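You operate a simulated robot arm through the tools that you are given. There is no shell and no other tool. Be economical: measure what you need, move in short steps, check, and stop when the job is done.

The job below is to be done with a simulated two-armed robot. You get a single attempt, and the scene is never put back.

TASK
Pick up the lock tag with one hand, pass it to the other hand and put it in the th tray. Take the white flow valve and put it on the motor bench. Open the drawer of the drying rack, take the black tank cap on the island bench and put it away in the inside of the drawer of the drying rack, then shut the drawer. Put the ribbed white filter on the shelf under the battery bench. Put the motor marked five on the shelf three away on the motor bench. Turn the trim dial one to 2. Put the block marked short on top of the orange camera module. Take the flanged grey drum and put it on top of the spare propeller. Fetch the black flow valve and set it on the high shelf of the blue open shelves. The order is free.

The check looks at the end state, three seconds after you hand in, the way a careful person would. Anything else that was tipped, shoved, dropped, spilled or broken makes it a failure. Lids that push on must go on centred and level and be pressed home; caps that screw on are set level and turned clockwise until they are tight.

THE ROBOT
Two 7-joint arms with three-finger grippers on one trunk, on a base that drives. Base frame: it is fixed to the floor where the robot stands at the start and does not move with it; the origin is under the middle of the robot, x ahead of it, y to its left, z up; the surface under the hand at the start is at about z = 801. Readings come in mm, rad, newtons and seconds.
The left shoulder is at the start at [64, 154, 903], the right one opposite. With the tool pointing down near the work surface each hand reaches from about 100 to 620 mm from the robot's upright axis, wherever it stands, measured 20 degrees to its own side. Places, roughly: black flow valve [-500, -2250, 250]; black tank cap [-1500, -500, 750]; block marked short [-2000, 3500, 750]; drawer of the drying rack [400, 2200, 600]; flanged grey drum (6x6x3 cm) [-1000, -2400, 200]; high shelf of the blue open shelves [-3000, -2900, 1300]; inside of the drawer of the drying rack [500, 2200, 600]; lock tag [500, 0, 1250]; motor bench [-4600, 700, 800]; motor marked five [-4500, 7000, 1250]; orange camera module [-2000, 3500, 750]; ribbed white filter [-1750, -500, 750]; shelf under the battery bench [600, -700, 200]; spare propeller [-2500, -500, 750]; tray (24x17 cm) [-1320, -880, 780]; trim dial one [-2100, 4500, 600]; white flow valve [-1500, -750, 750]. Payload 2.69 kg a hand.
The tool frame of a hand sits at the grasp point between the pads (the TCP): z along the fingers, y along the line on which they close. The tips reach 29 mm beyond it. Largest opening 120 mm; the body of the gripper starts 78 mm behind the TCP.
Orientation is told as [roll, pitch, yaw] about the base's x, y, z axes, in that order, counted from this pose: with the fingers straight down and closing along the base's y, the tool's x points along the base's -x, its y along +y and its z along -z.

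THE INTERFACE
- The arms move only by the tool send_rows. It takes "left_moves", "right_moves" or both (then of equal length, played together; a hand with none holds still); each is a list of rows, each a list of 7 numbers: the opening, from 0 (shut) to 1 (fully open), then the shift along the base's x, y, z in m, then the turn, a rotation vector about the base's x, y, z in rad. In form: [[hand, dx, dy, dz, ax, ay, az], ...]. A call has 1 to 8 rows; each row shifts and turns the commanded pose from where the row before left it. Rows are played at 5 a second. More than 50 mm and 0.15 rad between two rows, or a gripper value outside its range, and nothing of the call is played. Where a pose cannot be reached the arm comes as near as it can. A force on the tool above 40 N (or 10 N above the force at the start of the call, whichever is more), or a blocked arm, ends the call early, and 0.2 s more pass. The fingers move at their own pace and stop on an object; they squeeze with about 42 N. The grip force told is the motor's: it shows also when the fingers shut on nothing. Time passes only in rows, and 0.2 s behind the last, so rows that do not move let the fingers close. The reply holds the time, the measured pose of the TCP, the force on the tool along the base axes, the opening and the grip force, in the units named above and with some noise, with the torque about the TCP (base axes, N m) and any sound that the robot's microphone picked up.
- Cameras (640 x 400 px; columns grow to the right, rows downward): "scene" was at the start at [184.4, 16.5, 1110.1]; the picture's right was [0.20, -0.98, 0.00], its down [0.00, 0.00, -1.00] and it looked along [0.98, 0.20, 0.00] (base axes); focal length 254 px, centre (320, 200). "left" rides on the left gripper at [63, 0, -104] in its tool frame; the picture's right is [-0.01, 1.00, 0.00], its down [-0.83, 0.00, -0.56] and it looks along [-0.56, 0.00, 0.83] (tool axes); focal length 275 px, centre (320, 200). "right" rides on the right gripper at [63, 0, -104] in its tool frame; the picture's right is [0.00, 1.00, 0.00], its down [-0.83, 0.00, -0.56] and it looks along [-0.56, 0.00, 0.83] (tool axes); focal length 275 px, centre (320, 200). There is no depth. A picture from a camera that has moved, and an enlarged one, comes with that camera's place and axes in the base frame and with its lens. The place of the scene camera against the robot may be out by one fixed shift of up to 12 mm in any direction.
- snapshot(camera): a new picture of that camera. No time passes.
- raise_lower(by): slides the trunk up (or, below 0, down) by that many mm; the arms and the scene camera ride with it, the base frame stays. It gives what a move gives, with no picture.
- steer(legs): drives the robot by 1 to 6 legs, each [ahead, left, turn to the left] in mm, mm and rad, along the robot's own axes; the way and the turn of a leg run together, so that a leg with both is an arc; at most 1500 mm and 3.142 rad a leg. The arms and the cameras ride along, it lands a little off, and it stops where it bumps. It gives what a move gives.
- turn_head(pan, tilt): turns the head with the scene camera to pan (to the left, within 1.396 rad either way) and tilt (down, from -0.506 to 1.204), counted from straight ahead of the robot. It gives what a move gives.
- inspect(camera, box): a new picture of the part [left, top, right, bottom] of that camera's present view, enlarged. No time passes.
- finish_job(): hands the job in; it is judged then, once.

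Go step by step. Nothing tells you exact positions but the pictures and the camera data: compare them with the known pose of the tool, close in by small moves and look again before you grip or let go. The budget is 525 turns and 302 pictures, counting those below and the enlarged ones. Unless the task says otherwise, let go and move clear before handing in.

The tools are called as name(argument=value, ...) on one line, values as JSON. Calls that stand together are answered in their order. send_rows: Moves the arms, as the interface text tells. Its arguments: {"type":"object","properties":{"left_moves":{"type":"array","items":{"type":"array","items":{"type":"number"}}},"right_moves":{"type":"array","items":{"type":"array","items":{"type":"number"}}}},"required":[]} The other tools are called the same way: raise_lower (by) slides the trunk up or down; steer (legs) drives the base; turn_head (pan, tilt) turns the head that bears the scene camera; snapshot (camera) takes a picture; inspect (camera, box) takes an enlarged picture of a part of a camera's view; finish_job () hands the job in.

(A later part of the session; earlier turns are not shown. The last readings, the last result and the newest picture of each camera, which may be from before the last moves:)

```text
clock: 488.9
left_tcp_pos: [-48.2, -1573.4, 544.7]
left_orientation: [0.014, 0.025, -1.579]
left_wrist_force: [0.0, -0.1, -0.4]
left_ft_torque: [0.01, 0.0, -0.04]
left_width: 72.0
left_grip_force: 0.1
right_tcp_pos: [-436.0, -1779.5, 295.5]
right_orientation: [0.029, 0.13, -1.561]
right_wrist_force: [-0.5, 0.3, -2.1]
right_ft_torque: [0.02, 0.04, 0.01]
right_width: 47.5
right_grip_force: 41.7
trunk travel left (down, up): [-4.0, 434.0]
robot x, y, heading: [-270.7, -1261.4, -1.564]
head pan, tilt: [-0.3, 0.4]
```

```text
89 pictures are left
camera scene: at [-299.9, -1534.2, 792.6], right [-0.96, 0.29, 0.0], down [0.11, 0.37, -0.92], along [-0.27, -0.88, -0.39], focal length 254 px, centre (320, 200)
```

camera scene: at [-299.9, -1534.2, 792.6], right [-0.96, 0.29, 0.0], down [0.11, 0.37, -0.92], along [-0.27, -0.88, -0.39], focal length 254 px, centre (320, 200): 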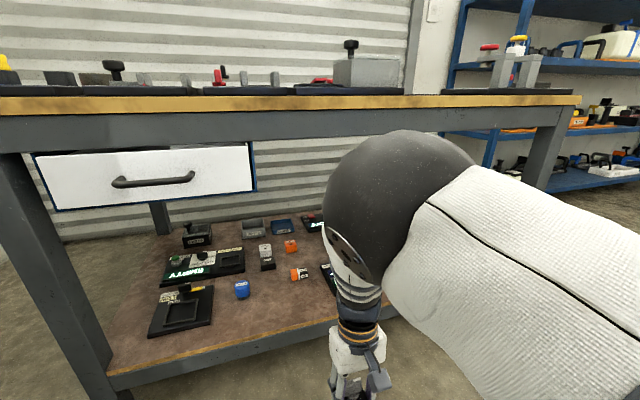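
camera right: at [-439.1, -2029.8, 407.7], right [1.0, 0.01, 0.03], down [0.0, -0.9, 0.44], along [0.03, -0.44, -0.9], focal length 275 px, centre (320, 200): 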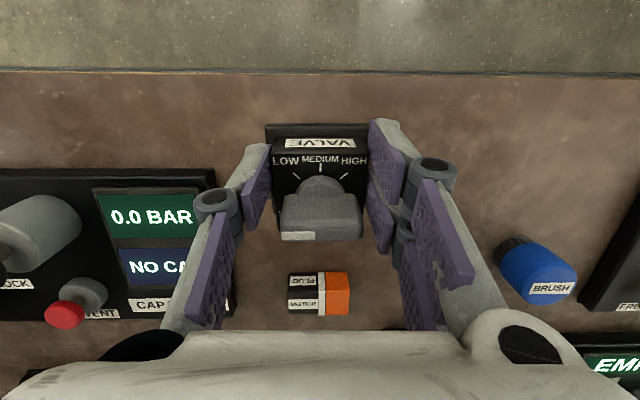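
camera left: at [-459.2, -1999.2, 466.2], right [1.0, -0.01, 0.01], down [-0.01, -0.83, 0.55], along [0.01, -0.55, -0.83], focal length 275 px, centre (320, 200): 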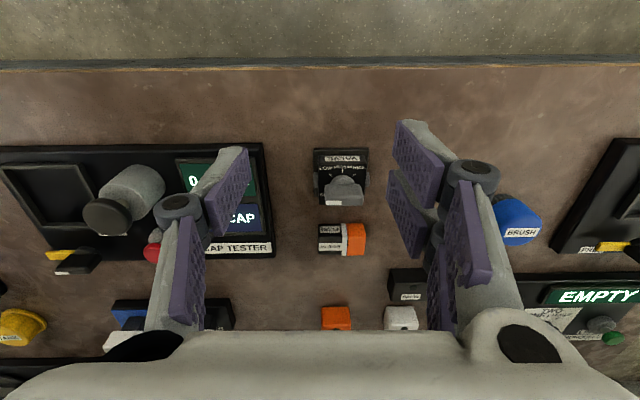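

Now the drum with the left hand. First fold the right hand (with the valve) back and up, then position at x≈-1150.

send_rows(right_moves=[[0.25, 0, 0.02, 0.045, 0, 0, 0], [0.25, 0.0, 0.03, 0.04, -0.065, 0, 0], [0.25, 0, 0.03, 0.04, -0.065, 0, 0], [0.25, 0, 0.03, 0.04, 0, 0, 0], [0.25, 0, 0.02, 0.04, 0, 0, 0], [0.25, 0, 0, 0.04, 0, 0, 0]], left_moves=[[0.68, -0.01, -0.02, -0.045, 0, 0, 0], [0.68, -0.01, -0.02, -0.045, 0, 0, 0], [0.68, -0.01, -0.02, -0.045, 0, 0, 0], [0.68, -0.01, -0.02, -0.045, 0, 0, 0], [0.68, -0.01, -0.03, -0.035, 0, 0, 0], [0.68, -0.01, -0.03, -0.03, 0, 0, 0]])

steer(legs=[[0, -870, 0]])

send_rows(left_moves=[[0.68, -0.01, -0.045, 0, 0, 0, 0], [0.68, -0.01, -0.045, 0, 0, 0, 0], [0.68, -0.01, -0.04, 0, 0, 0, 0], [0.68, -0.01, -0.04, 0, 0, 0, 0], [0.68, 0, -0.04, 0, 0, 0, 0]])

turn_head(pan=0, tilt=0.4)

snapshot(camera="scene")

```text
refused: row 1 steps farther than a row can; nothing moved
```

```text
clock: 495.8
left_tcp_pos: [-912.7, -1579.9, 544.5]
left_orientation: [0.014, 0.025, -1.587]
left_wrist_force: [-0.7, 0.8, -0.3]
left_ft_torque: [0.03, -0.02, -0.01]
left_width: 72.0
left_grip_force: 0.0
right_tcp_pos: [-1301.8, -1785.3, 295.9]
right_orientation: [0.028, 0.131, -1.567]
right_wrist_force: [-1.0, -0.4, -0.8]
right_ft_torque: [0.01, -0.03, -0.03]
right_width: 47.5
right_grip_force: 42.0
trunk travel left (down, up): [-4.0, 434.0]
robot x, y, heading: [-1133.4, -1266.0, -1.574]
head pan, tilt: [-0.3, 0.4]
stopped in leg 1: the robot was blocked; the commanded pose is now the measured one
```

```text
clock: 497.0
left_tcp_pos: [-951.8, -1790.8, 543.4]
left_orientation: [0.012, 0.022, -1.588]
left_wrist_force: [0.5, 0.2, 0.5]
left_ft_torque: [0.0, 0.0, 0.04]
left_width: 81.6
left_grip_force: 0.1
right_tcp_pos: [-1301.7, -1785.1, 295.1]
right_orientation: [0.027, 0.13, -1.566]
right_wrist_force: [0.6, 0.8, -2.5]
right_ft_torque: [0.04, -0.01, -0.01]
right_width: 47.2
right_grip_force: 42.0
trunk travel left (down, up): [-4.0, 434.0]
robot x, y, heading: [-1135.8, -1266.3, -1.572]
head pan, tilt: [-0.3, 0.4]
```

```text
clock: 497.8
left_tcp_pos: [-952.6, -1789.4, 544.1]
left_orientation: [0.012, 0.024, -1.586]
left_wrist_force: [0.7, -0.2, -0.3]
left_ft_torque: [-0.03, -0.01, 0.0]
left_width: 81.6
left_grip_force: 0.0
right_tcp_pos: [-1301.7, -1784.2, 295.7]
right_orientation: [0.027, 0.13, -1.566]
right_wrist_force: [-0.4, 0.4, -1.8]
right_ft_torque: [0.01, -0.01, 0.01]
right_width: 47.3
right_grip_force: 42.2
trunk travel left (down, up): [-4.0, 434.0]
robot x, y, heading: [-1131.8, -1265.4, -1.573]
head pan, tilt: [0.0, 0.4]
```

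```text
88 pictures are left
camera scene: at [-1135.7, -1543.9, 792.6], right [-1.0, 0.0, 0.0], down [0.0, 0.39, -0.92], along [0.0, -0.92, -0.39], focal length 254 px, centre (320, 200)
```

scene: 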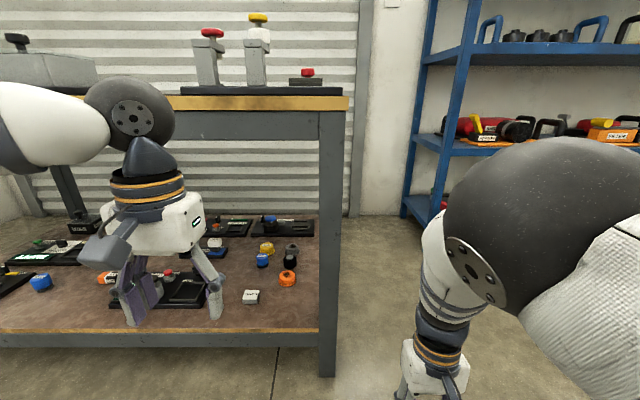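

send_rows(right_moves=[[0.25, 0, 0.02, 0.04, 0, 0, 0], [0.25, 0.0, 0.02, 0.04, -0.065, 0, 0], [0.25, 0, 0.02, 0.04, -0.065, 0, 0], [0.25, 0, 0.02, 0.04, 0, 0, 0], [0.25, 0, 0.02, 0.04, 0, 0, 0], [0.25, 0, 0, 0.04, 0, 0, 0]], left_moves=[[0.68, -0.015, -0.015, -0.04, 0, 0, 0], [0.68, -0.015, -0.015, -0.04, 0, 0, 0], [0.68, -0.015, -0.015, -0.04, 0, 0, 0], [0.68, -0.015, 0, -0.045, 0, 0, 0], [0.68, -0.015, 0, -0.045, 0, 0, 0], [0.68, 0, 0, -0.045, 0, 0, 0]])

steer(legs=[[330, 0, 0]])

snapshot(camera="left")

snapshot(camera="scene")

```text
clock: 499.2
left_tcp_pos: [-1029.9, -1834.5, 287.0]
left_orientation: [0.013, 0.024, -1.586]
left_wrist_force: [-0.1, -0.7, -0.3]
left_ft_torque: [-0.03, -0.03, 0.0]
left_width: 81.5
left_grip_force: 0.2
right_tcp_pos: [-1386.9, -1811.1, 386.5]
right_orientation: [0.026, 0.002, -1.568]
right_wrist_force: [-0.5, -0.4, -2.6]
right_ft_torque: [-0.01, 0.0, -0.01]
right_width: 47.4
right_grip_force: 42.1
right hand out of reach, approached as far as the arm can: row 1, 2, 3, 4, 5, 6
trunk travel left (down, up): [-4.0, 434.0]
robot x, y, heading: [-1132.4, -1266.1, -1.574]
head pan, tilt: [0.0, 0.4]
```

```text
clock: 501.4
left_tcp_pos: [-1031.8, -2167.9, 288.3]
left_orientation: [0.014, 0.023, -1.587]
left_wrist_force: [-0.2, 0.5, 0.0]
left_ft_torque: [-0.02, 0.02, -0.02]
left_width: 81.6
left_grip_force: 0.1
right_tcp_pos: [-1391.0, -2142.1, 386.2]
right_orientation: [0.032, 0.002, -1.567]
right_wrist_force: [0.9, 0.8, -1.5]
right_ft_torque: [0.08, -0.02, -0.01]
right_width: 47.5
right_grip_force: 42.1
trunk travel left (down, up): [-4.0, 434.0]
robot x, y, heading: [-1138.6, -1600.0, -1.573]
head pan, tilt: [0.0, 0.4]
```

```text
87 pictures are left
camera left: at [-1031.4, -2105.4, 393.1], right [1.0, -0.02, 0.01], down [-0.03, -0.84, 0.54], along [0.0, -0.54, -0.84], focal length 275 px, centre (320, 200)
```

left: 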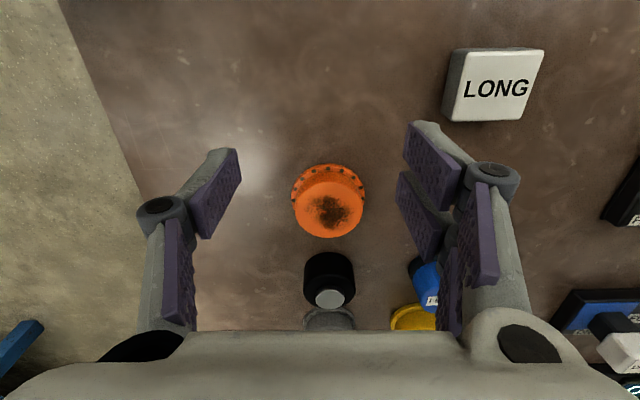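

```text
86 pictures are left
camera scene: at [-1138.6, -1875.4, 792.6], right [-1.0, 0.0, 0.0], down [0.0, 0.39, -0.92], along [0.0, -0.92, -0.39], focal length 254 px, centre (320, 200)
```

scene: 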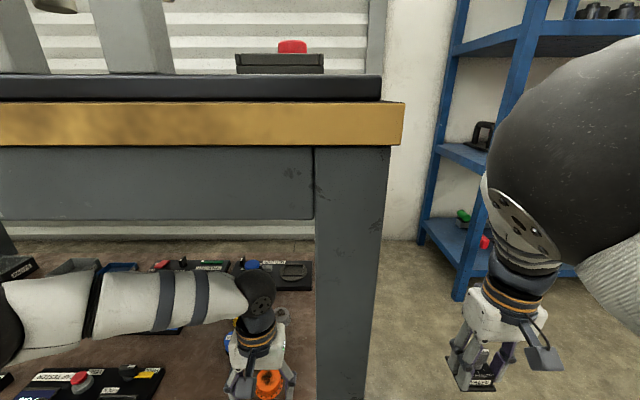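

The drum stands just behind the black cap, at about [-1025, -2350]; my fingers will straddle the line of items. Drive forward 130 mm.

steer(legs=[[125, 6, 0]])

snapshot(camera="left")

```text
clock: 502.6
left_tcp_pos: [-1026.2, -2290.0, 287.2]
left_orientation: [0.014, 0.025, -1.585]
left_wrist_force: [-0.4, -0.3, -0.9]
left_ft_torque: [0.02, 0.01, 0.01]
left_width: 81.5
left_grip_force: 0.1
right_tcp_pos: [-1384.0, -2266.3, 387.6]
right_orientation: [0.031, 0.003, -1.566]
right_wrist_force: [0.1, 0.7, -1.2]
right_ft_torque: [0.03, 0.01, -0.01]
right_width: 47.5
right_grip_force: 41.7
trunk travel left (down, up): [-4.0, 434.0]
robot x, y, heading: [-1127.1, -1723.5, -1.571]
head pan, tilt: [0.0, 0.4]
```

```text
85 pictures are left
camera left: at [-1025.1, -2229.1, 393.1], right [1.0, -0.02, 0.01], down [-0.02, -0.84, 0.54], along [0.0, -0.54, -0.84], focal length 275 px, centre (320, 200)
```

left: 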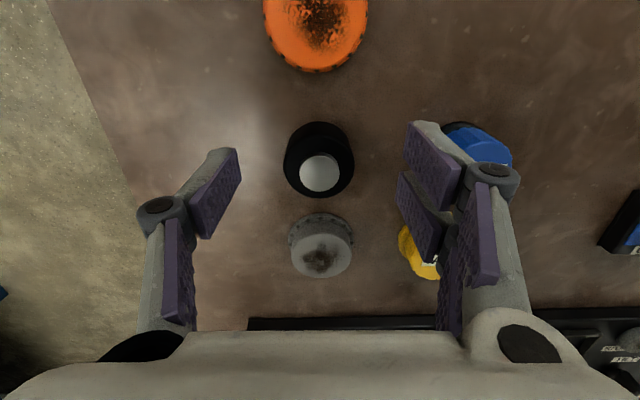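

steer(legs=[[50, 0, 0]])

send_rows(left_moves=[[0.58, 0, -0.02, 0, 0, 0, 0], [0.58, 0, -0.017, 0, 0, 0, 0]])

snapshot(camera="left")

```text
clock: 503.6
left_tcp_pos: [-1026.3, -2332.9, 289.8]
left_orientation: [0.015, 0.021, -1.588]
left_wrist_force: [-0.3, 0.7, 0.9]
left_ft_torque: [0.0, 0.01, 0.02]
left_width: 81.3
left_grip_force: 0.1
right_tcp_pos: [-1383.6, -2308.5, 389.1]
right_orientation: [0.031, -0.003, -1.567]
right_wrist_force: [-0.8, 0.7, -1.9]
right_ft_torque: [0.01, 0.03, -0.01]
right_width: 47.2
right_grip_force: 42.2
trunk travel left (down, up): [-4.0, 434.0]
robot x, y, heading: [-1126.7, -1763.3, -1.568]
head pan, tilt: [0.0, 0.4]
stopped in leg 1: the robot was blocked; the commanded pose is now the measured one
```

```text
clock: 504.2
left_tcp_pos: [-1025.2, -2371.0, 291.7]
left_orientation: [0.014, 0.019, -1.587]
left_wrist_force: [-0.2, 0.0, 0.0]
left_ft_torque: [-0.02, 0.0, -0.03]
left_width: 69.6
left_grip_force: 0.1
right_tcp_pos: [-1382.7, -2307.8, 389.4]
right_orientation: [0.031, -0.004, -1.566]
right_wrist_force: [-0.3, 0.2, -1.3]
right_ft_torque: [0.01, 0.05, -0.02]
right_width: 47.6
right_grip_force: 41.9
trunk travel left (down, up): [-4.0, 434.0]
robot x, y, heading: [-1126.8, -1766.9, -1.574]
head pan, tilt: [0.0, 0.4]
```

```text
84 pictures are left
camera left: at [-1025.2, -2308.9, 395.9], right [1.0, -0.02, 0.01], down [-0.02, -0.84, 0.54], along [0.0, -0.54, -0.84], focal length 275 px, centre (320, 200)
```

left: 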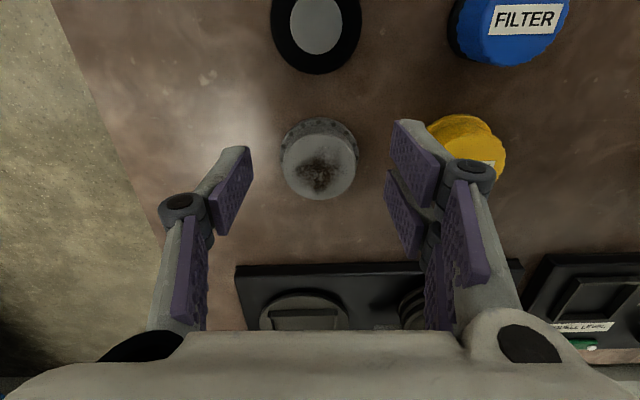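

send_rows(left_moves=[[0.6, 0.001, -0.013, -0.015, 0, 0, 0], [0.6, 0, 0, -0.015, 0, 0, 0]])

snapshot(camera="left")

```text
clock: 504.8
left_tcp_pos: [-1024.8, -2385.0, 261.3]
left_orientation: [0.016, 0.019, -1.587]
left_wrist_force: [0.0, 0.3, -0.3]
left_ft_torque: [-0.01, 0.01, -0.02]
left_width: 71.9
left_grip_force: 0.1
right_tcp_pos: [-1384.2, -2308.7, 389.6]
right_orientation: [0.03, -0.003, -1.567]
right_wrist_force: [-0.2, 0.3, -0.3]
right_ft_torque: [0.0, -0.01, 0.0]
right_width: 46.9
right_grip_force: 41.6
trunk travel left (down, up): [-4.0, 434.0]
robot x, y, heading: [-1126.5, -1766.4, -1.57]
head pan, tilt: [0.0, 0.4]
```

```text
83 pictures are left
camera left: at [-1023.9, -2322.1, 366.2], right [1.0, -0.02, 0.01], down [-0.03, -0.84, 0.54], along [0.0, -0.54, -0.84], focal length 275 px, centre (320, 200)
```

left: 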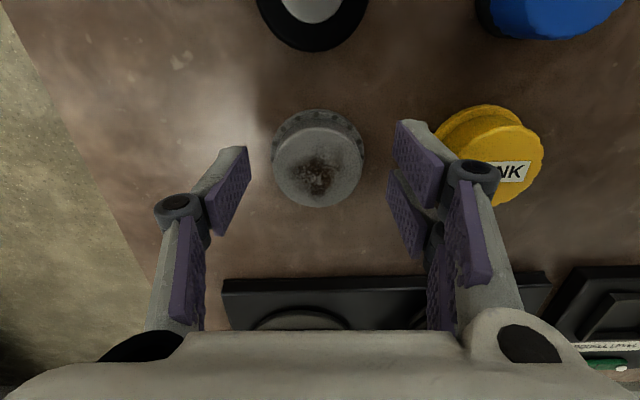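

send_rows(left_moves=[[0.6, 0, 0.001, -0.013, 0, 0, 0], [0.6, 0, 0, -0.01, 0, 0, 0], [0.4, 0, 0, 0, 0, 0, 0], [0.3, 0, 0, 0, 0, 0, 0], [0.3, 0, 0, 0, 0, 0, 0]])

snapshot(camera="left")

```text
clock: 506.0
left_tcp_pos: [-1024.9, -2383.6, 240.2]
left_orientation: [0.015, 0.017, -1.586]
left_wrist_force: [-0.3, -0.4, 3.8]
left_ft_torque: [-0.08, 0.0, -0.03]
left_width: 49.9
left_grip_force: 41.8
right_tcp_pos: [-1384.5, -2309.4, 388.8]
right_orientation: [0.031, -0.004, -1.569]
right_wrist_force: [-0.2, 0.9, -2.2]
right_ft_torque: [0.02, -0.03, -0.03]
right_width: 47.3
right_grip_force: 42.0
trunk travel left (down, up): [-4.0, 434.0]
robot x, y, heading: [-1127.5, -1766.3, -1.577]
head pan, tilt: [0.0, 0.4]
```

```text
82 pictures are left
camera left: at [-1023.9, -2321.2, 343.3], right [1.0, -0.02, 0.01], down [-0.02, -0.84, 0.54], along [0.0, -0.54, -0.84], focal length 275 px, centre (320, 200)
```

left: 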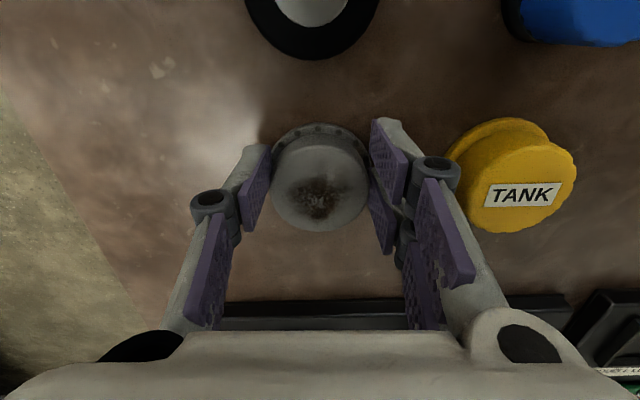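

Drum gripped (50 mm). Lift carefully and check.

send_rows(left_moves=[[0.3, 0, 0, 0.02, 0, 0, 0], [0.3, 0, 0, 0.02, 0, 0, 0], [0.3, 0, 0, 0.015, 0, 0, 0], [0.3, 0, 0, 0.01, 0, 0, 0]])

snapshot(camera="left")

```text
clock: 507.0
left_tcp_pos: [-1023.5, -2383.4, 304.1]
left_orientation: [0.016, 0.018, -1.586]
left_wrist_force: [-0.5, -0.3, 0.4]
left_ft_torque: [0.04, -0.01, -0.01]
left_width: 49.8
left_grip_force: 42.0
right_tcp_pos: [-1383.6, -2309.1, 389.5]
right_orientation: [0.03, -0.005, -1.568]
right_wrist_force: [-0.2, 0.7, -1.3]
right_ft_torque: [0.05, 0.02, -0.03]
right_width: 47.3
right_grip_force: 41.7
trunk travel left (down, up): [-4.0, 434.0]
robot x, y, heading: [-1129.1, -1764.2, -1.577]
head pan, tilt: [0.0, 0.4]
```

```text
81 pictures are left
camera left: at [-1023.9, -2320.8, 408.9], right [1.0, -0.02, 0.02], down [-0.03, -0.84, 0.54], along [0.0, -0.54, -0.84], focal length 275 px, centre (320, 200)
```

left: 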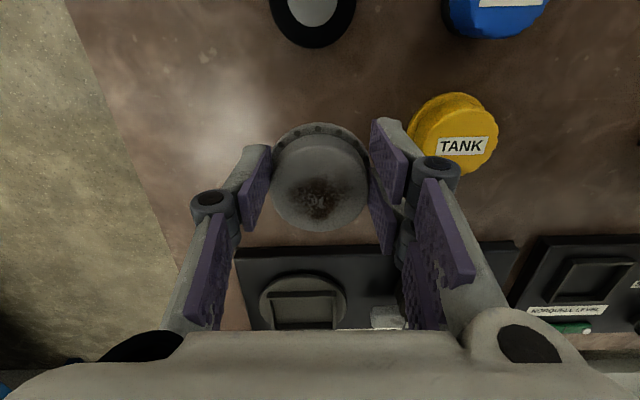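

Drum is up. Back straight out.

steer(legs=[[-400, 0, 0]])

raise_lower(by=330)

snapshot(camera="scene")

```text
clock: 509.5
left_tcp_pos: [-1025.4, -1985.8, 300.5]
left_orientation: [0.015, 0.024, -1.588]
left_wrist_force: [0.4, -0.2, -1.2]
left_ft_torque: [0.01, 0.01, 0.04]
left_width: 49.6
left_grip_force: 41.9
right_tcp_pos: [-1384.5, -1911.2, 386.5]
right_orientation: [0.031, 0.002, -1.57]
right_wrist_force: [-0.5, 0.3, -1.4]
right_ft_torque: [0.03, 0.0, -0.01]
right_width: 47.3
right_grip_force: 42.2
trunk travel left (down, up): [-4.0, 434.0]
robot x, y, heading: [-1127.5, -1365.9, -1.57]
head pan, tilt: [0.0, 0.4]
```

```text
clock: 511.7
left_tcp_pos: [-1024.5, -1992.1, 572.0]
left_orientation: [0.013, -0.039, -1.591]
left_wrist_force: [-0.5, -8.1, -16.8]
left_ft_torque: [1.69, 0.21, -0.07]
left_width: 49.6
left_grip_force: 42.2
right_tcp_pos: [-1384.7, -1913.5, 627.7]
right_orientation: [0.031, -0.005, -1.568]
right_wrist_force: [-0.1, 0.1, -2.3]
right_ft_torque: [0.0, 0.01, 0.02]
right_width: 47.4
right_grip_force: 42.6
trunk travel left (down, up): [-242.0, 196.0]
robot x, y, heading: [-1125.5, -1368.9, -1.578]
head pan, tilt: [0.0, 0.4]
stopped: the force on the tool passed its limit at 86 N (the readings are from after the stop); the commanded pose is now the measured one
```

```text
80 pictures are left
camera scene: at [-1131.9, -1570.4, 1041.8], right [-1.0, 0.0, 0.0], down [0.0, 0.39, -0.92], along [0.0, -0.92, -0.39], focal length 254 px, centre (320, 200)
```

scene: 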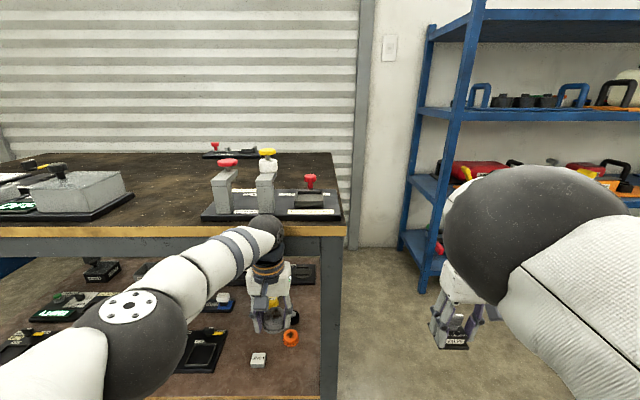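

The left wrist caught the bench edge while rising. Lower 25 mm, then retract the left hand before raising.

raise_lower(by=-30)

send_rows(left_moves=[[0.3, 0.0, 0.03, 0, 0, 0, 0], [0.3, 0, 0.04, 0, 0, 0, 0], [0.3, 0, 0.045, 0, 0, 0, 0], [0.3, 0, 0.045, 0, 0, 0, 0]])

snapshot(camera="scene")

```text
clock: 512.4
left_tcp_pos: [-1025.7, -1990.5, 544.9]
left_orientation: [0.013, -0.044, -1.592]
left_wrist_force: [0.6, 0.3, 0.3]
left_ft_torque: [0.0, 0.03, 0.02]
left_width: 49.2
left_grip_force: 42.1
right_tcp_pos: [-1384.8, -1912.7, 599.6]
right_orientation: [0.033, -0.008, -1.568]
right_wrist_force: [-0.9, 0.7, -1.5]
right_ft_torque: [0.02, 0.02, -0.02]
right_width: 47.1
right_grip_force: 41.8
trunk travel left (down, up): [-212.0, 226.0]
robot x, y, heading: [-1130.4, -1370.3, -1.576]
head pan, tilt: [0.0, 0.4]
```

```text
clock: 513.4
left_tcp_pos: [-1025.0, -1830.5, 543.8]
left_orientation: [0.016, -0.043, -1.589]
left_wrist_force: [-0.5, 0.1, -0.4]
left_ft_torque: [-0.02, -0.03, -0.02]
left_width: 49.3
left_grip_force: 42.0
right_tcp_pos: [-1383.7, -1912.2, 598.9]
right_orientation: [0.03, -0.008, -1.57]
right_wrist_force: [0.0, 0.1, -0.9]
right_ft_torque: [0.01, 0.01, -0.01]
right_width: 47.3
right_grip_force: 42.5
trunk travel left (down, up): [-212.0, 226.0]
robot x, y, heading: [-1125.2, -1370.0, -1.576]
head pan, tilt: [0.0, 0.4]
```

```text
79 pictures are left
camera scene: at [-1132.0, -1576.4, 1011.5], right [-1.0, 0.0, 0.0], down [0.0, 0.39, -0.92], along [0.0, -0.92, -0.39], focal length 254 px, centre (320, 200)
```

scene: 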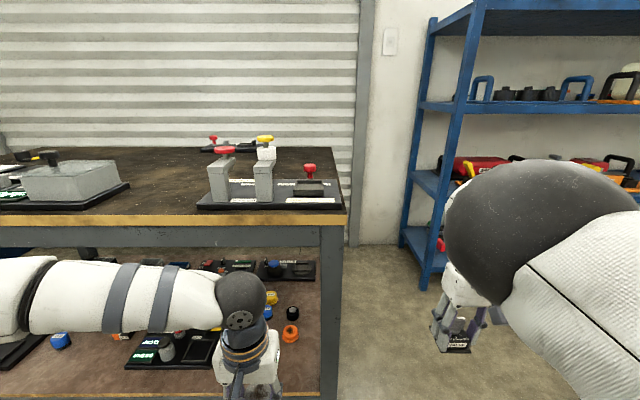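

raise_lower(by=220)

steer(legs=[[110, 0, 0], [0, 0, -1.566], [1450, 0, 0], [500, 0, 0]])

turn_head(pan=-1.2, tilt=0.35)

snapshot(camera="scene")

```text
clock: 515.8
left_tcp_pos: [-1024.0, -1831.7, 762.9]
left_orientation: [0.016, -0.04, -1.592]
left_wrist_force: [-0.5, 0.9, -0.7]
left_ft_torque: [-0.01, 0.02, -0.01]
left_width: 49.1
left_grip_force: 42.4
right_tcp_pos: [-1384.8, -1911.7, 818.4]
right_orientation: [0.031, -0.006, -1.57]
right_wrist_force: [-0.2, -0.9, -2.0]
right_ft_torque: [-0.02, -0.03, -0.02]
right_width: 47.1
right_grip_force: 41.4
trunk travel left (down, up): [-432.0, 6.0]
robot x, y, heading: [-1130.0, -1372.3, -1.573]
head pan, tilt: [0.0, 0.4]
```

```text
clock: 530.1
left_tcp_pos: [-3545.0, -1611.9, 764.5]
left_orientation: [0.016, -0.042, 3.137]
left_wrist_force: [-0.2, 0.0, -1.3]
left_ft_torque: [0.0, 0.0, -0.05]
left_width: 49.2
left_grip_force: 42.3
right_tcp_pos: [-3632.3, -1253.4, 817.7]
right_orientation: [0.031, -0.007, -3.122]
right_wrist_force: [0.4, -0.5, -1.5]
right_ft_torque: [0.0, -0.02, 0.01]
right_width: 47.1
right_grip_force: 41.9
trunk travel left (down, up): [-432.0, 6.0]
robot x, y, heading: [-3085.4, -1500.3, -3.132]
head pan, tilt: [0.0, 0.4]
```

```text
clock: 531.5
left_tcp_pos: [-3544.2, -1611.3, 763.5]
left_orientation: [0.016, -0.041, 3.139]
left_wrist_force: [-0.9, -0.2, -0.4]
left_ft_torque: [-0.03, -0.03, 0.03]
left_width: 49.0
left_grip_force: 42.0
right_tcp_pos: [-3632.9, -1253.3, 817.5]
right_orientation: [0.03, -0.009, -3.122]
right_wrist_force: [0.8, 0.5, -2.0]
right_ft_torque: [0.02, 0.0, -0.01]
right_width: 47.2
right_grip_force: 41.6
trunk travel left (down, up): [-432.0, 6.0]
robot x, y, heading: [-3083.8, -1500.8, -3.134]
head pan, tilt: [-1.201, 0.351]
```

```text
78 pictures are left
camera scene: at [-3131.3, -1416.4, 1252.7], right [0.93, 0.37, 0.0], down [0.13, -0.32, -0.94], along [-0.35, 0.87, -0.34], focal length 254 px, centre (320, 200)
```

scene: 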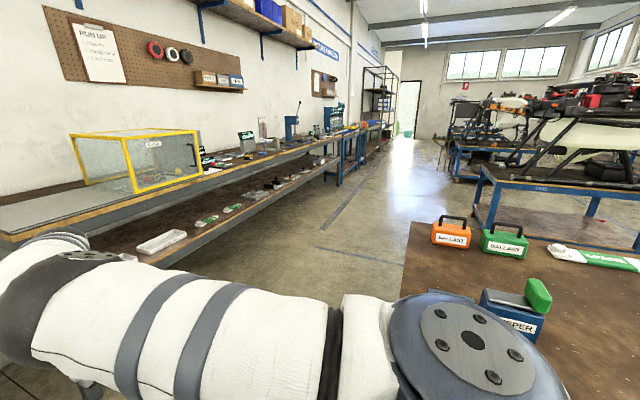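

The spare propeller should be reached from the +y side of the island. Drive round the far end, then raise both hands before turning to face the bench.

steer(legs=[[520, 0, 0], [0, -1500, 0], [-1100, 0, 0]])

send_rows(left_moves=[[0.3, 0.0, 0.0, 0.045, 0, 0, 0], [0.3, 0, 0.0, 0.045, 0, 0, 0], [0.3, 0, 0.0, 0.045, 0, 0, 0], [0.3, 0, 0, 0.045, 0, 0, 0]], right_moves=[[0.25, 0.01, 0.0, 0.045, 0, 0, 0], [0.25, 0.01, 0.0, 0.045, 0, 0, 0], [0.25, 0.01, 0.0, 0.045, 0, 0, 0], [0.25, 0.01, 0, 0.045, 0, 0, 0]])

turn_head(pan=1.2, tilt=0.45)

snapshot(camera="scene")

```text
clock: 551.0
left_tcp_pos: [-2986.8, -108.5, 764.1]
left_orientation: [0.016, -0.043, 3.139]
left_wrist_force: [-0.2, -1.0, -0.5]
left_ft_torque: [0.01, 0.0, 0.05]
left_width: 49.0
left_grip_force: 41.2
right_tcp_pos: [-3074.4, 249.2, 817.3]
right_orientation: [0.033, -0.006, -3.124]
right_wrist_force: [-0.8, 0.5, -1.4]
right_ft_torque: [0.0, -0.02, -0.01]
right_width: 47.3
right_grip_force: 42.3
trunk travel left (down, up): [-432.0, 6.0]
robot x, y, heading: [-2524.8, 1.2, -3.128]
head pan, tilt: [-1.201, 0.351]
```

```text
clock: 552.0
left_tcp_pos: [-2985.8, -108.4, 945.0]
left_orientation: [0.017, -0.042, 3.138]
left_wrist_force: [-0.1, 0.3, -0.7]
left_ft_torque: [-0.04, -0.03, 0.03]
left_width: 48.8
left_grip_force: 41.9
right_tcp_pos: [-3033.0, 247.5, 999.2]
right_orientation: [0.032, -0.009, -3.122]
right_wrist_force: [0.9, -0.4, -1.7]
right_ft_torque: [-0.02, -0.01, 0.01]
right_width: 47.3
right_grip_force: 42.3
trunk travel left (down, up): [-432.0, 6.0]
robot x, y, heading: [-2523.0, 1.7, -3.124]
head pan, tilt: [-1.201, 0.351]
```

```text
clock: 554.2
left_tcp_pos: [-2985.9, -108.5, 943.6]
left_orientation: [0.017, -0.042, 3.138]
left_wrist_force: [-0.1, -0.4, -0.3]
left_ft_torque: [0.01, -0.01, -0.04]
left_width: 48.7
left_grip_force: 41.7
right_tcp_pos: [-3034.2, 248.4, 997.9]
right_orientation: [0.032, -0.007, -3.124]
right_wrist_force: [-0.2, -0.4, -1.5]
right_ft_torque: [-0.01, 0.0, -0.01]
right_width: 47.4
right_grip_force: 41.8
trunk travel left (down, up): [-432.0, 6.0]
robot x, y, heading: [-2525.5, 4.0, -3.127]
head pan, tilt: [1.201, 0.45]
```

```text
77 pictures are left
camera scene: at [-2571.2, -85.6, 1243.5], right [-0.94, 0.35, 0.0], down [0.15, 0.41, -0.9], along [-0.31, -0.84, -0.44], focal length 254 px, centre (320, 200)
```

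scene: 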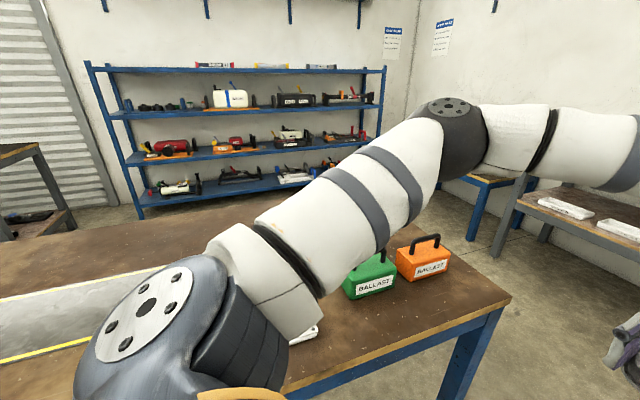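

send_rows(left_moves=[[0.3, 0.0, 0.0, 0.045, 0, 0, 0], [0.3, 0, 0.0, 0.03, 0, 0, 0]])

steer(legs=[[0, 0, 1.556]])

turn_head(pan=0, tilt=0.75)

snapshot(camera="scene")

```text
clock: 554.8
left_tcp_pos: [-2987.0, -109.0, 1019.2]
left_orientation: [0.016, -0.042, 3.138]
left_wrist_force: [-0.5, -0.3, -0.9]
left_ft_torque: [-0.02, -0.01, -0.03]
left_width: 49.0
left_grip_force: 42.4
right_tcp_pos: [-3034.7, 247.4, 997.7]
right_orientation: [0.032, -0.01, -3.123]
right_wrist_force: [-0.6, -0.2, -1.8]
right_ft_torque: [-0.04, -0.01, -0.03]
right_width: 47.3
right_grip_force: 42.2
trunk travel left (down, up): [-432.0, 6.0]
robot x, y, heading: [-2522.3, 0.5, -3.128]
head pan, tilt: [1.201, 0.45]
```

```text
clock: 559.0
left_tcp_pos: [-2419.0, -459.7, 1020.1]
left_orientation: [0.016, -0.042, -1.583]
left_wrist_force: [0.1, 0.0, -0.4]
left_ft_torque: [0.02, 0.01, 0.02]
left_width: 48.8
left_grip_force: 42.3
right_tcp_pos: [-2778.0, -504.9, 998.8]
right_orientation: [0.031, -0.01, -1.562]
right_wrist_force: [-0.3, 0.0, -1.4]
right_ft_torque: [-0.02, 0.01, 0.04]
right_width: 47.3
right_grip_force: 41.3
trunk travel left (down, up): [-432.0, 6.0]
robot x, y, heading: [-2528.2, 3.2, -1.571]
head pan, tilt: [1.201, 0.45]
```

```text
clock: 560.4
left_tcp_pos: [-2419.4, -462.3, 1019.9]
left_orientation: [0.016, -0.042, -1.584]
left_wrist_force: [0.0, 0.7, -0.6]
left_ft_torque: [0.02, 0.0, -0.01]
left_width: 48.6
left_grip_force: 42.4
right_tcp_pos: [-2777.3, -505.2, 999.0]
right_orientation: [0.031, -0.009, -1.561]
right_wrist_force: [-0.4, 0.4, -1.8]
right_ft_torque: [0.04, -0.01, 0.01]
right_width: 47.3
right_grip_force: 41.5
trunk travel left (down, up): [-432.0, 6.0]
robot x, y, heading: [-2525.7, 1.8, -1.57]
head pan, tilt: [0.0, 0.75]
```

```text
76 pictures are left
camera scene: at [-2528.8, -92.2, 1217.1], right [-1.0, 0.0, 0.0], down [0.0, 0.68, -0.73], along [0.0, -0.73, -0.68], focal length 254 px, centre (320, 200)
```

scene: 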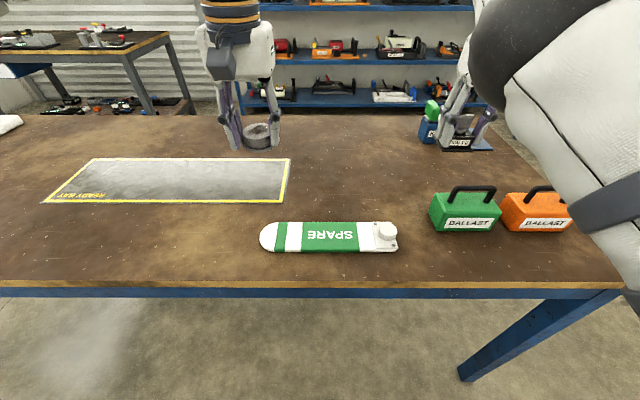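

The spare propeller lies at about x -2405…-2690, y -389…-468. I'll retract the right hand (valve) from above the ballast, then lower the trunk and position the drum over the green SPARE area.

send_rows(right_moves=[[0.25, 0.0, 0.045, 0.0, 0, 0, 0], [0.25, 0.0, 0.045, 0, 0, 0, 0], [0.25, 0.0, 0.045, 0, 0, 0, 0], [0.25, 0.0, 0.045, 0, 0, 0, 0], [0.25, -0.02, 0.03, 0, 0, 0, 0]], left_moves=[[0.3, -0.02, 0.0, 0, 0, 0, 0], [0.3, -0.02, 0.01, 0, 0, 0, 0], [0.3, -0.02, 0.01, 0, 0, 0, 0], [0.3, -0.02, 0.01, 0, 0, 0, 0], [0.3, -0.02, 0.004, 0, 0, 0, 0]])

raise_lower(by=-120)

snapshot(camera="left")

snapshot(camera="scene")

```text
clock: 561.6
left_tcp_pos: [-2519.6, -425.5, 1017.3]
left_orientation: [0.016, -0.04, -1.585]
left_wrist_force: [0.5, 0.4, -1.1]
left_ft_torque: [0.03, -0.01, 0.01]
left_width: 48.4
left_grip_force: 42.1
right_tcp_pos: [-2805.7, -300.0, 983.8]
right_orientation: [0.07, 0.017, -1.577]
right_wrist_force: [-0.9, 0.0, -1.0]
right_ft_torque: [0.03, -0.02, -0.01]
right_width: 47.5
right_grip_force: 42.0
right hand out of reach, approached as far as the arm can: row 4, 5
trunk travel left (down, up): [-432.0, 6.0]
robot x, y, heading: [-2525.8, 0.6, -1.57]
head pan, tilt: [0.0, 0.75]
```

```text
clock: 562.6
left_tcp_pos: [-2519.6, -426.6, 925.8]
left_orientation: [0.014, -0.029, -1.585]
left_wrist_force: [-0.3, -0.5, -0.5]
left_ft_torque: [0.02, -0.04, 0.0]
left_width: 48.6
left_grip_force: 41.7
right_tcp_pos: [-2805.7, -314.4, 817.0]
right_orientation: [0.037, 0.284, -1.561]
right_wrist_force: [5.5, 3.6, 48.2]
right_ft_torque: [-0.75, -1.55, 0.15]
right_width: 47.7
right_grip_force: 42.0
trunk travel left (down, up): [-344.0, 94.0]
robot x, y, heading: [-2525.5, 4.2, -1.569]
head pan, tilt: [0.0, 0.75]
stopped: the force on the tool passed its limit at 136 N (the readings are from after the stop); the commanded pose is now the measured one
```

```text
75 pictures are left
camera left: at [-2518.4, -359.8, 1027.0], right [1.0, -0.02, 0.01], down [-0.02, -0.81, 0.58], along [0.0, -0.58, -0.81], focal length 275 px, centre (320, 200)
```

left: 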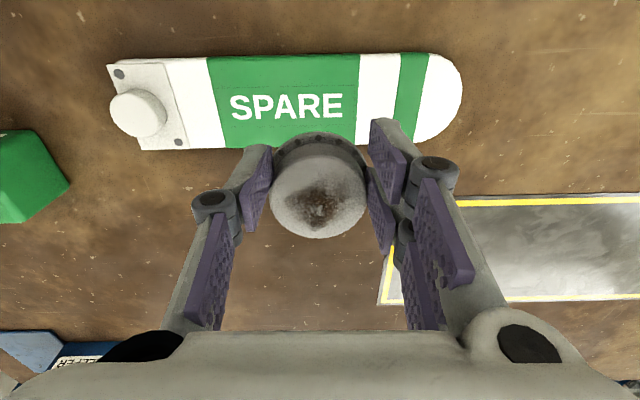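

```text
74 pictures are left
camera scene: at [-2523.6, -165.0, 1124.4], right [-1.0, -0.05, 0.0], down [-0.03, 0.59, -0.8], along [0.04, -0.8, -0.59], focal length 254 px, centre (320, 200)
```

scene: 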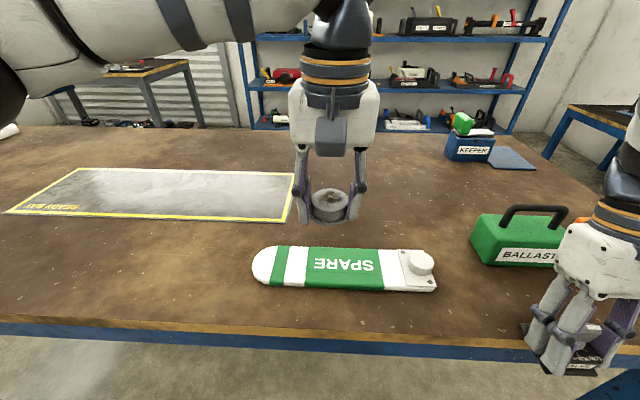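

The right hand's valve touched the table edge. Raise a bit and lift the right hand clear.

raise_lower(by=30)

send_rows(right_moves=[[0.25, 0.0, 0.0, 0.045, 0, 0, 0], [0.25, -0.02, 0.0, 0.04, -0.07, 0, 0], [0.25, -0.02, 0.0, 0.04, -0.07, 0, 0], [0.25, -0.02, 0.0, 0.03, -0.07, 0, 0], [0.25, 0, 0.0, 0.02, -0.07, 0, 0]])

snapshot(camera="right")

```text
clock: 563.4
left_tcp_pos: [-2518.9, -427.6, 953.5]
left_orientation: [0.017, -0.027, -1.582]
left_wrist_force: [0.6, -0.6, -0.4]
left_ft_torque: [0.0, 0.01, -0.02]
left_width: 48.6
left_grip_force: 42.0
right_tcp_pos: [-2806.3, -314.5, 845.8]
right_orientation: [0.034, 0.285, -1.56]
right_wrist_force: [-0.6, -0.1, -2.0]
right_ft_torque: [0.02, -0.03, 0.0]
right_width: 47.5
right_grip_force: 41.9
trunk travel left (down, up): [-374.0, 64.0]
robot x, y, heading: [-2525.8, 3.9, -1.565]
head pan, tilt: [0.0, 0.75]
```

```text
clock: 564.6
left_tcp_pos: [-2519.8, -428.7, 955.3]
left_orientation: [0.016, -0.03, -1.586]
left_wrist_force: [-1.1, 0.6, -0.9]
left_ft_torque: [0.02, 0.0, -0.02]
left_width: 48.5
left_grip_force: 41.9
right_tcp_pos: [-2883.1, -329.0, 1017.7]
right_orientation: [0.032, 0.002, -1.56]
right_wrist_force: [0.5, -1.1, -1.0]
right_ft_torque: [-0.02, 0.05, 0.01]
right_width: 47.5
right_grip_force: 41.7
right hand out of reach, approached as far as the arm can: row 2, 3, 5
trunk travel left (down, up): [-374.0, 64.0]
robot x, y, heading: [-2526.2, 4.8, -1.563]
head pan, tilt: [0.0, 0.75]
```

```text
73 pictures are left
camera right: at [-2887.6, -266.1, 1121.3], right [1.0, 0.02, 0.03], down [0.0, -0.83, 0.55], along [0.04, -0.55, -0.83], focal length 275 px, centre (320, 200)
```

right: 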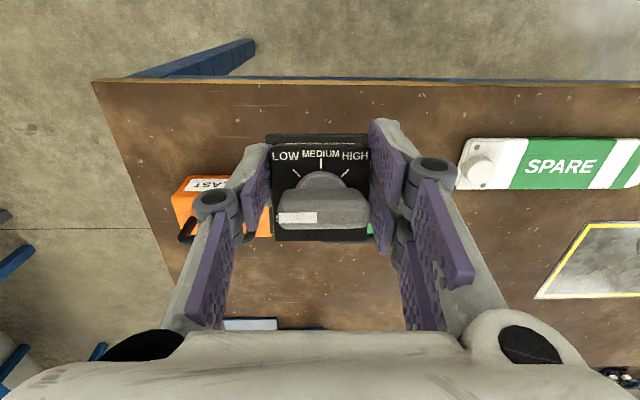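

Drum is over the blade (blade centre y≈-428, green centre x≈-2545). Shift slightly, correct tilt, and lower.

send_rows(left_moves=[[0.3, -0.015, 0.0, -0.03, 0.047, 0, 0], [0.3, 0.0, 0.0, -0.035, 0, 0, 0], [0.3, 0.0, 0.0, -0.025, 0, 0, 0]])

snapshot(camera="left")

inspect(camera="scene", box=[220, 150, 460, 300])

```text
clock: 565.4
left_tcp_pos: [-2535.4, -426.8, 864.7]
left_orientation: [0.013, 0.02, -1.584]
left_wrist_force: [-0.3, 0.5, -1.2]
left_ft_torque: [0.02, 0.0, 0.06]
left_width: 48.4
left_grip_force: 42.2
right_tcp_pos: [-2883.2, -329.9, 1014.8]
right_orientation: [0.032, 0.005, -1.56]
right_wrist_force: [0.0, -0.3, -1.5]
right_ft_torque: [0.03, 0.0, 0.02]
right_width: 47.4
right_grip_force: 42.6
trunk travel left (down, up): [-374.0, 64.0]
robot x, y, heading: [-2522.8, -0.1, -1.566]
head pan, tilt: [0.0, 0.75]
```

```text
72 pictures are left
camera left: at [-2535.6, -365.6, 969.0], right [1.0, -0.02, 0.01], down [-0.02, -0.84, 0.54], along [0.0, -0.54, -0.84], focal length 275 px, centre (320, 200)
```

left: 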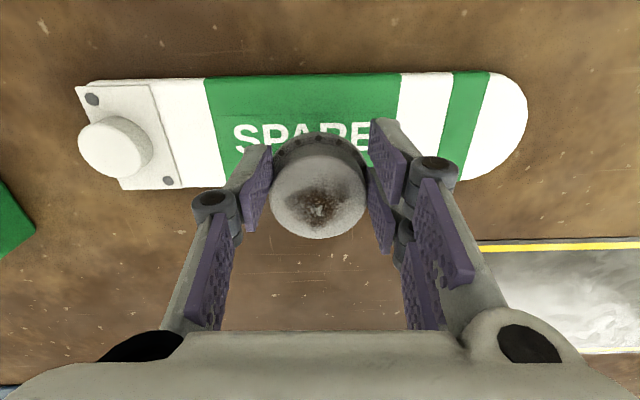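

```text
2.67 times, centred on (340, 225) of scene
camera zoom: at [-2528.2, -147.8, 1150.4], right [-1.0, -0.01, 0.0], down [-0.01, 0.68, -0.74], along [0.01, -0.74, -0.68], focal length 676 px, centre (267, 133)
```

zoom: 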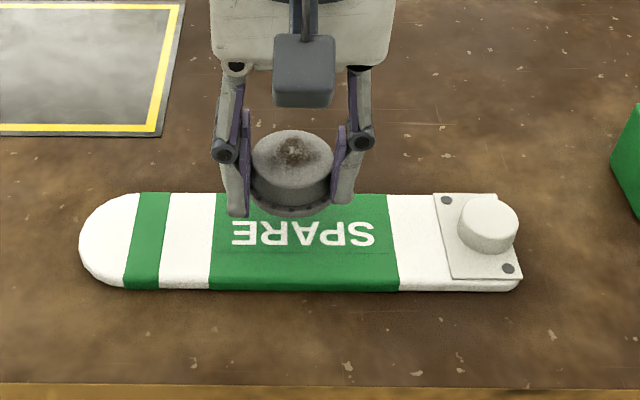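

send_rows(left_moves=[[0.3, 0.0, 0.001, -0.008, 0, 0, 0], [0.3, 0.0, 0.0, -0.005, 0, 0, 0]])

send_rows(left_moves=[[0.3, 0.0, 0.0, -0.004, 0, 0, 0], [0.3, 0.0, 0.0, -0.003, 0, 0, 0]])

inspect(camera="scene", box=[220, 150, 460, 300])

```text
clock: 566.0
left_tcp_pos: [-2533.8, -426.5, 850.7]
left_orientation: [0.014, 0.019, -1.585]
left_wrist_force: [0.2, -0.5, -0.6]
left_ft_torque: [0.04, -0.04, 0.0]
left_width: 48.1
left_grip_force: 42.3
right_tcp_pos: [-2882.9, -328.8, 1015.0]
right_orientation: [0.033, 0.006, -1.559]
right_wrist_force: [0.3, 0.5, -1.0]
right_ft_torque: [0.01, 0.01, -0.01]
right_width: 47.6
right_grip_force: 41.8
trunk travel left (down, up): [-374.0, 64.0]
robot x, y, heading: [-2525.5, 1.0, -1.568]
head pan, tilt: [0.0, 0.75]
```

```text
clock: 566.6
left_tcp_pos: [-2535.5, -426.4, 844.3]
left_orientation: [0.015, 0.021, -1.584]
left_wrist_force: [0.2, -0.3, -0.4]
left_ft_torque: [0.01, 0.05, 0.0]
left_width: 48.1
left_grip_force: 42.4
right_tcp_pos: [-2883.6, -328.7, 1016.2]
right_orientation: [0.033, 0.005, -1.561]
right_wrist_force: [-0.1, 0.3, -1.9]
right_ft_torque: [-0.02, -0.03, -0.04]
right_width: 47.6
right_grip_force: 41.9
trunk travel left (down, up): [-374.0, 64.0]
robot x, y, heading: [-2524.1, 0.9, -1.572]
head pan, tilt: [0.0, 0.75]
```

```text
2.67 times, centred on (340, 225) of scene
camera zoom: at [-2528.1, -147.6, 1150.4], right [-1.0, -0.01, 0.0], down [-0.01, 0.68, -0.74], along [0.01, -0.74, -0.68], focal length 676 px, centre (267, 133)
```

zoom: 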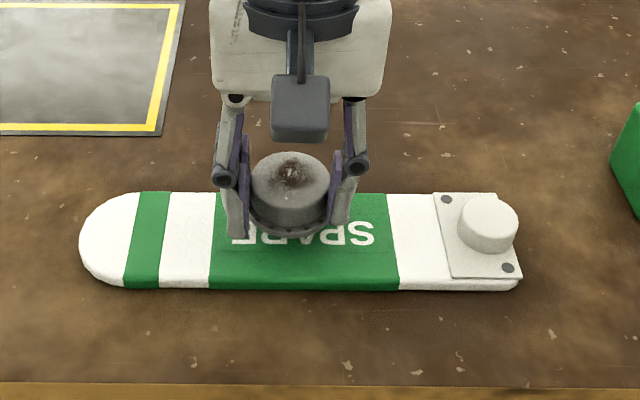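

send_rows(left_moves=[[0.3, 0.0, 0.006, -0.002, 0, 0, 0], [0.3, 0.0, 0.0, -0.003, 0, 0, 0]])

send_rows(left_moves=[[0.3, 0.0, 0.0, -0.003, 0, 0, 0], [0.3, 0.0, 0.0, -0.003, 0, 0, 0]])

```text
clock: 567.2
left_tcp_pos: [-2535.2, -420.7, 840.3]
left_orientation: [0.015, 0.019, -1.585]
left_wrist_force: [0.1, 0.1, -0.1]
left_ft_torque: [0.02, 0.0, 0.02]
left_width: 48.4
left_grip_force: 41.6
right_tcp_pos: [-2884.6, -328.7, 1014.8]
right_orientation: [0.034, 0.004, -1.562]
right_wrist_force: [-0.1, -0.9, -1.2]
right_ft_torque: [0.05, -0.03, 0.03]
right_width: 47.5
right_grip_force: 42.0
trunk travel left (down, up): [-374.0, 64.0]
robot x, y, heading: [-2525.6, 2.1, -1.566]
head pan, tilt: [0.0, 0.75]
```

```text
clock: 567.8
left_tcp_pos: [-2535.7, -421.1, 834.3]
left_orientation: [0.014, 0.018, -1.585]
left_wrist_force: [-0.1, 0.2, -0.2]
left_ft_torque: [0.02, -0.02, 0.0]
left_width: 48.5
left_grip_force: 41.6
right_tcp_pos: [-2883.7, -329.0, 1015.6]
right_orientation: [0.033, 0.005, -1.561]
right_wrist_force: [-0.7, 0.4, -2.0]
right_ft_torque: [0.01, 0.01, 0.02]
right_width: 47.6
right_grip_force: 42.2
trunk travel left (down, up): [-374.0, 64.0]
robot x, y, heading: [-2526.9, 3.2, -1.567]
head pan, tilt: [0.0, 0.75]
```

send_rows(left_moves=[[0.3, 0.0, 0.0, -0.003, 0, 0, 0], [0.3, 0.0, 0.0, -0.003, 0, 0, 0]])

inspect(camera="scene", box=[220, 150, 460, 300])

```text
clock: 568.4
left_tcp_pos: [-2535.4, -421.3, 829.4]
left_orientation: [0.013, 0.014, -1.584]
left_wrist_force: [2.4, 0.7, 20.0]
left_ft_torque: [-0.1, -0.29, 0.06]
left_width: 48.4
left_grip_force: 42.2
right_tcp_pos: [-2881.8, -328.7, 1016.1]
right_orientation: [0.035, 0.004, -1.56]
right_wrist_force: [0.2, 1.0, -1.5]
right_ft_torque: [0.03, -0.01, 0.0]
right_width: 47.5
right_grip_force: 41.9
trunk travel left (down, up): [-374.0, 64.0]
robot x, y, heading: [-2522.1, 0.9, -1.565]
head pan, tilt: [0.0, 0.75]
```

```text
2.67 times, centred on (340, 225) of scene
camera zoom: at [-2528.0, -146.2, 1151.0], right [-1.0, -0.01, 0.0], down [-0.01, 0.68, -0.74], along [0.01, -0.74, -0.68], focal length 676 px, centre (267, 133)
```

zoom: 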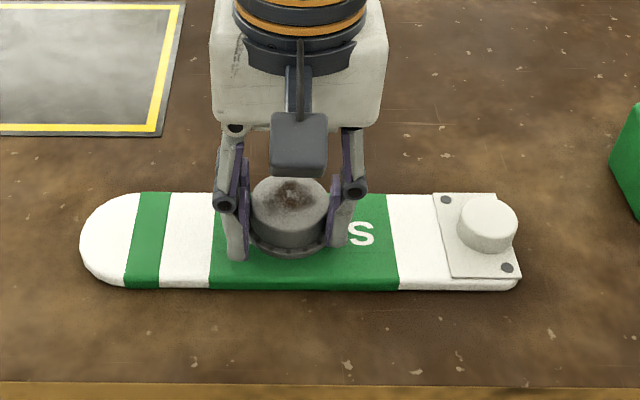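

Seated on the propeller. Release and lift.

send_rows(left_moves=[[0.3, 0.0, 0.0, 0.002, 0, 0, 0], [0.5, 0.0, 0.0, 0, 0, 0, 0], [0.6, 0.0, 0.0, 0, 0, 0, 0], [0.6, 0.0, 0.0, 0.03, 0, 0, 0], [0.6, 0.0, 0.0, 0.045, 0, 0, 0], [0.6, 0.0, 0.0, 0.045, 0, 0, 0]])

snapshot(camera="scene")

```text
clock: 569.8
left_tcp_pos: [-2536.1, -420.5, 949.9]
left_orientation: [0.013, 0.019, -1.585]
left_wrist_force: [0.1, -0.4, 0.7]
left_ft_torque: [-0.04, -0.01, 0.06]
left_width: 72.3
left_grip_force: 0.0
right_tcp_pos: [-2883.1, -329.6, 1015.5]
right_orientation: [0.033, 0.007, -1.56]
right_wrist_force: [1.3, 0.9, -0.8]
right_ft_torque: [0.02, 0.03, -0.05]
right_width: 47.6
right_grip_force: 42.3
trunk travel left (down, up): [-374.0, 64.0]
robot x, y, heading: [-2527.0, 6.2, -1.567]
head pan, tilt: [0.0, 0.75]
```

```text
68 pictures are left
camera scene: at [-2528.2, -147.2, 1150.4], right [-1.0, -0.01, 0.0], down [-0.01, 0.68, -0.74], along [0.01, -0.74, -0.68], focal length 254 px, centre (320, 200)
```

scene: 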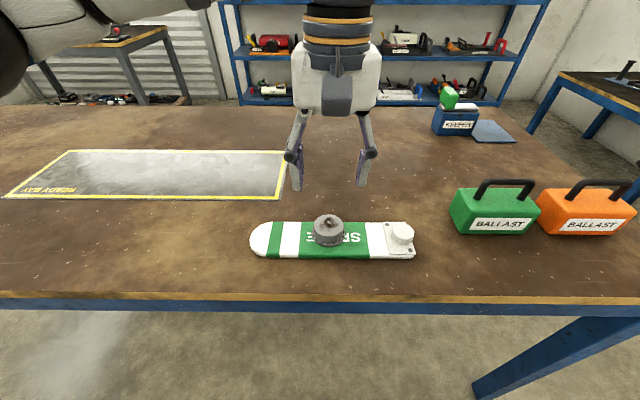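

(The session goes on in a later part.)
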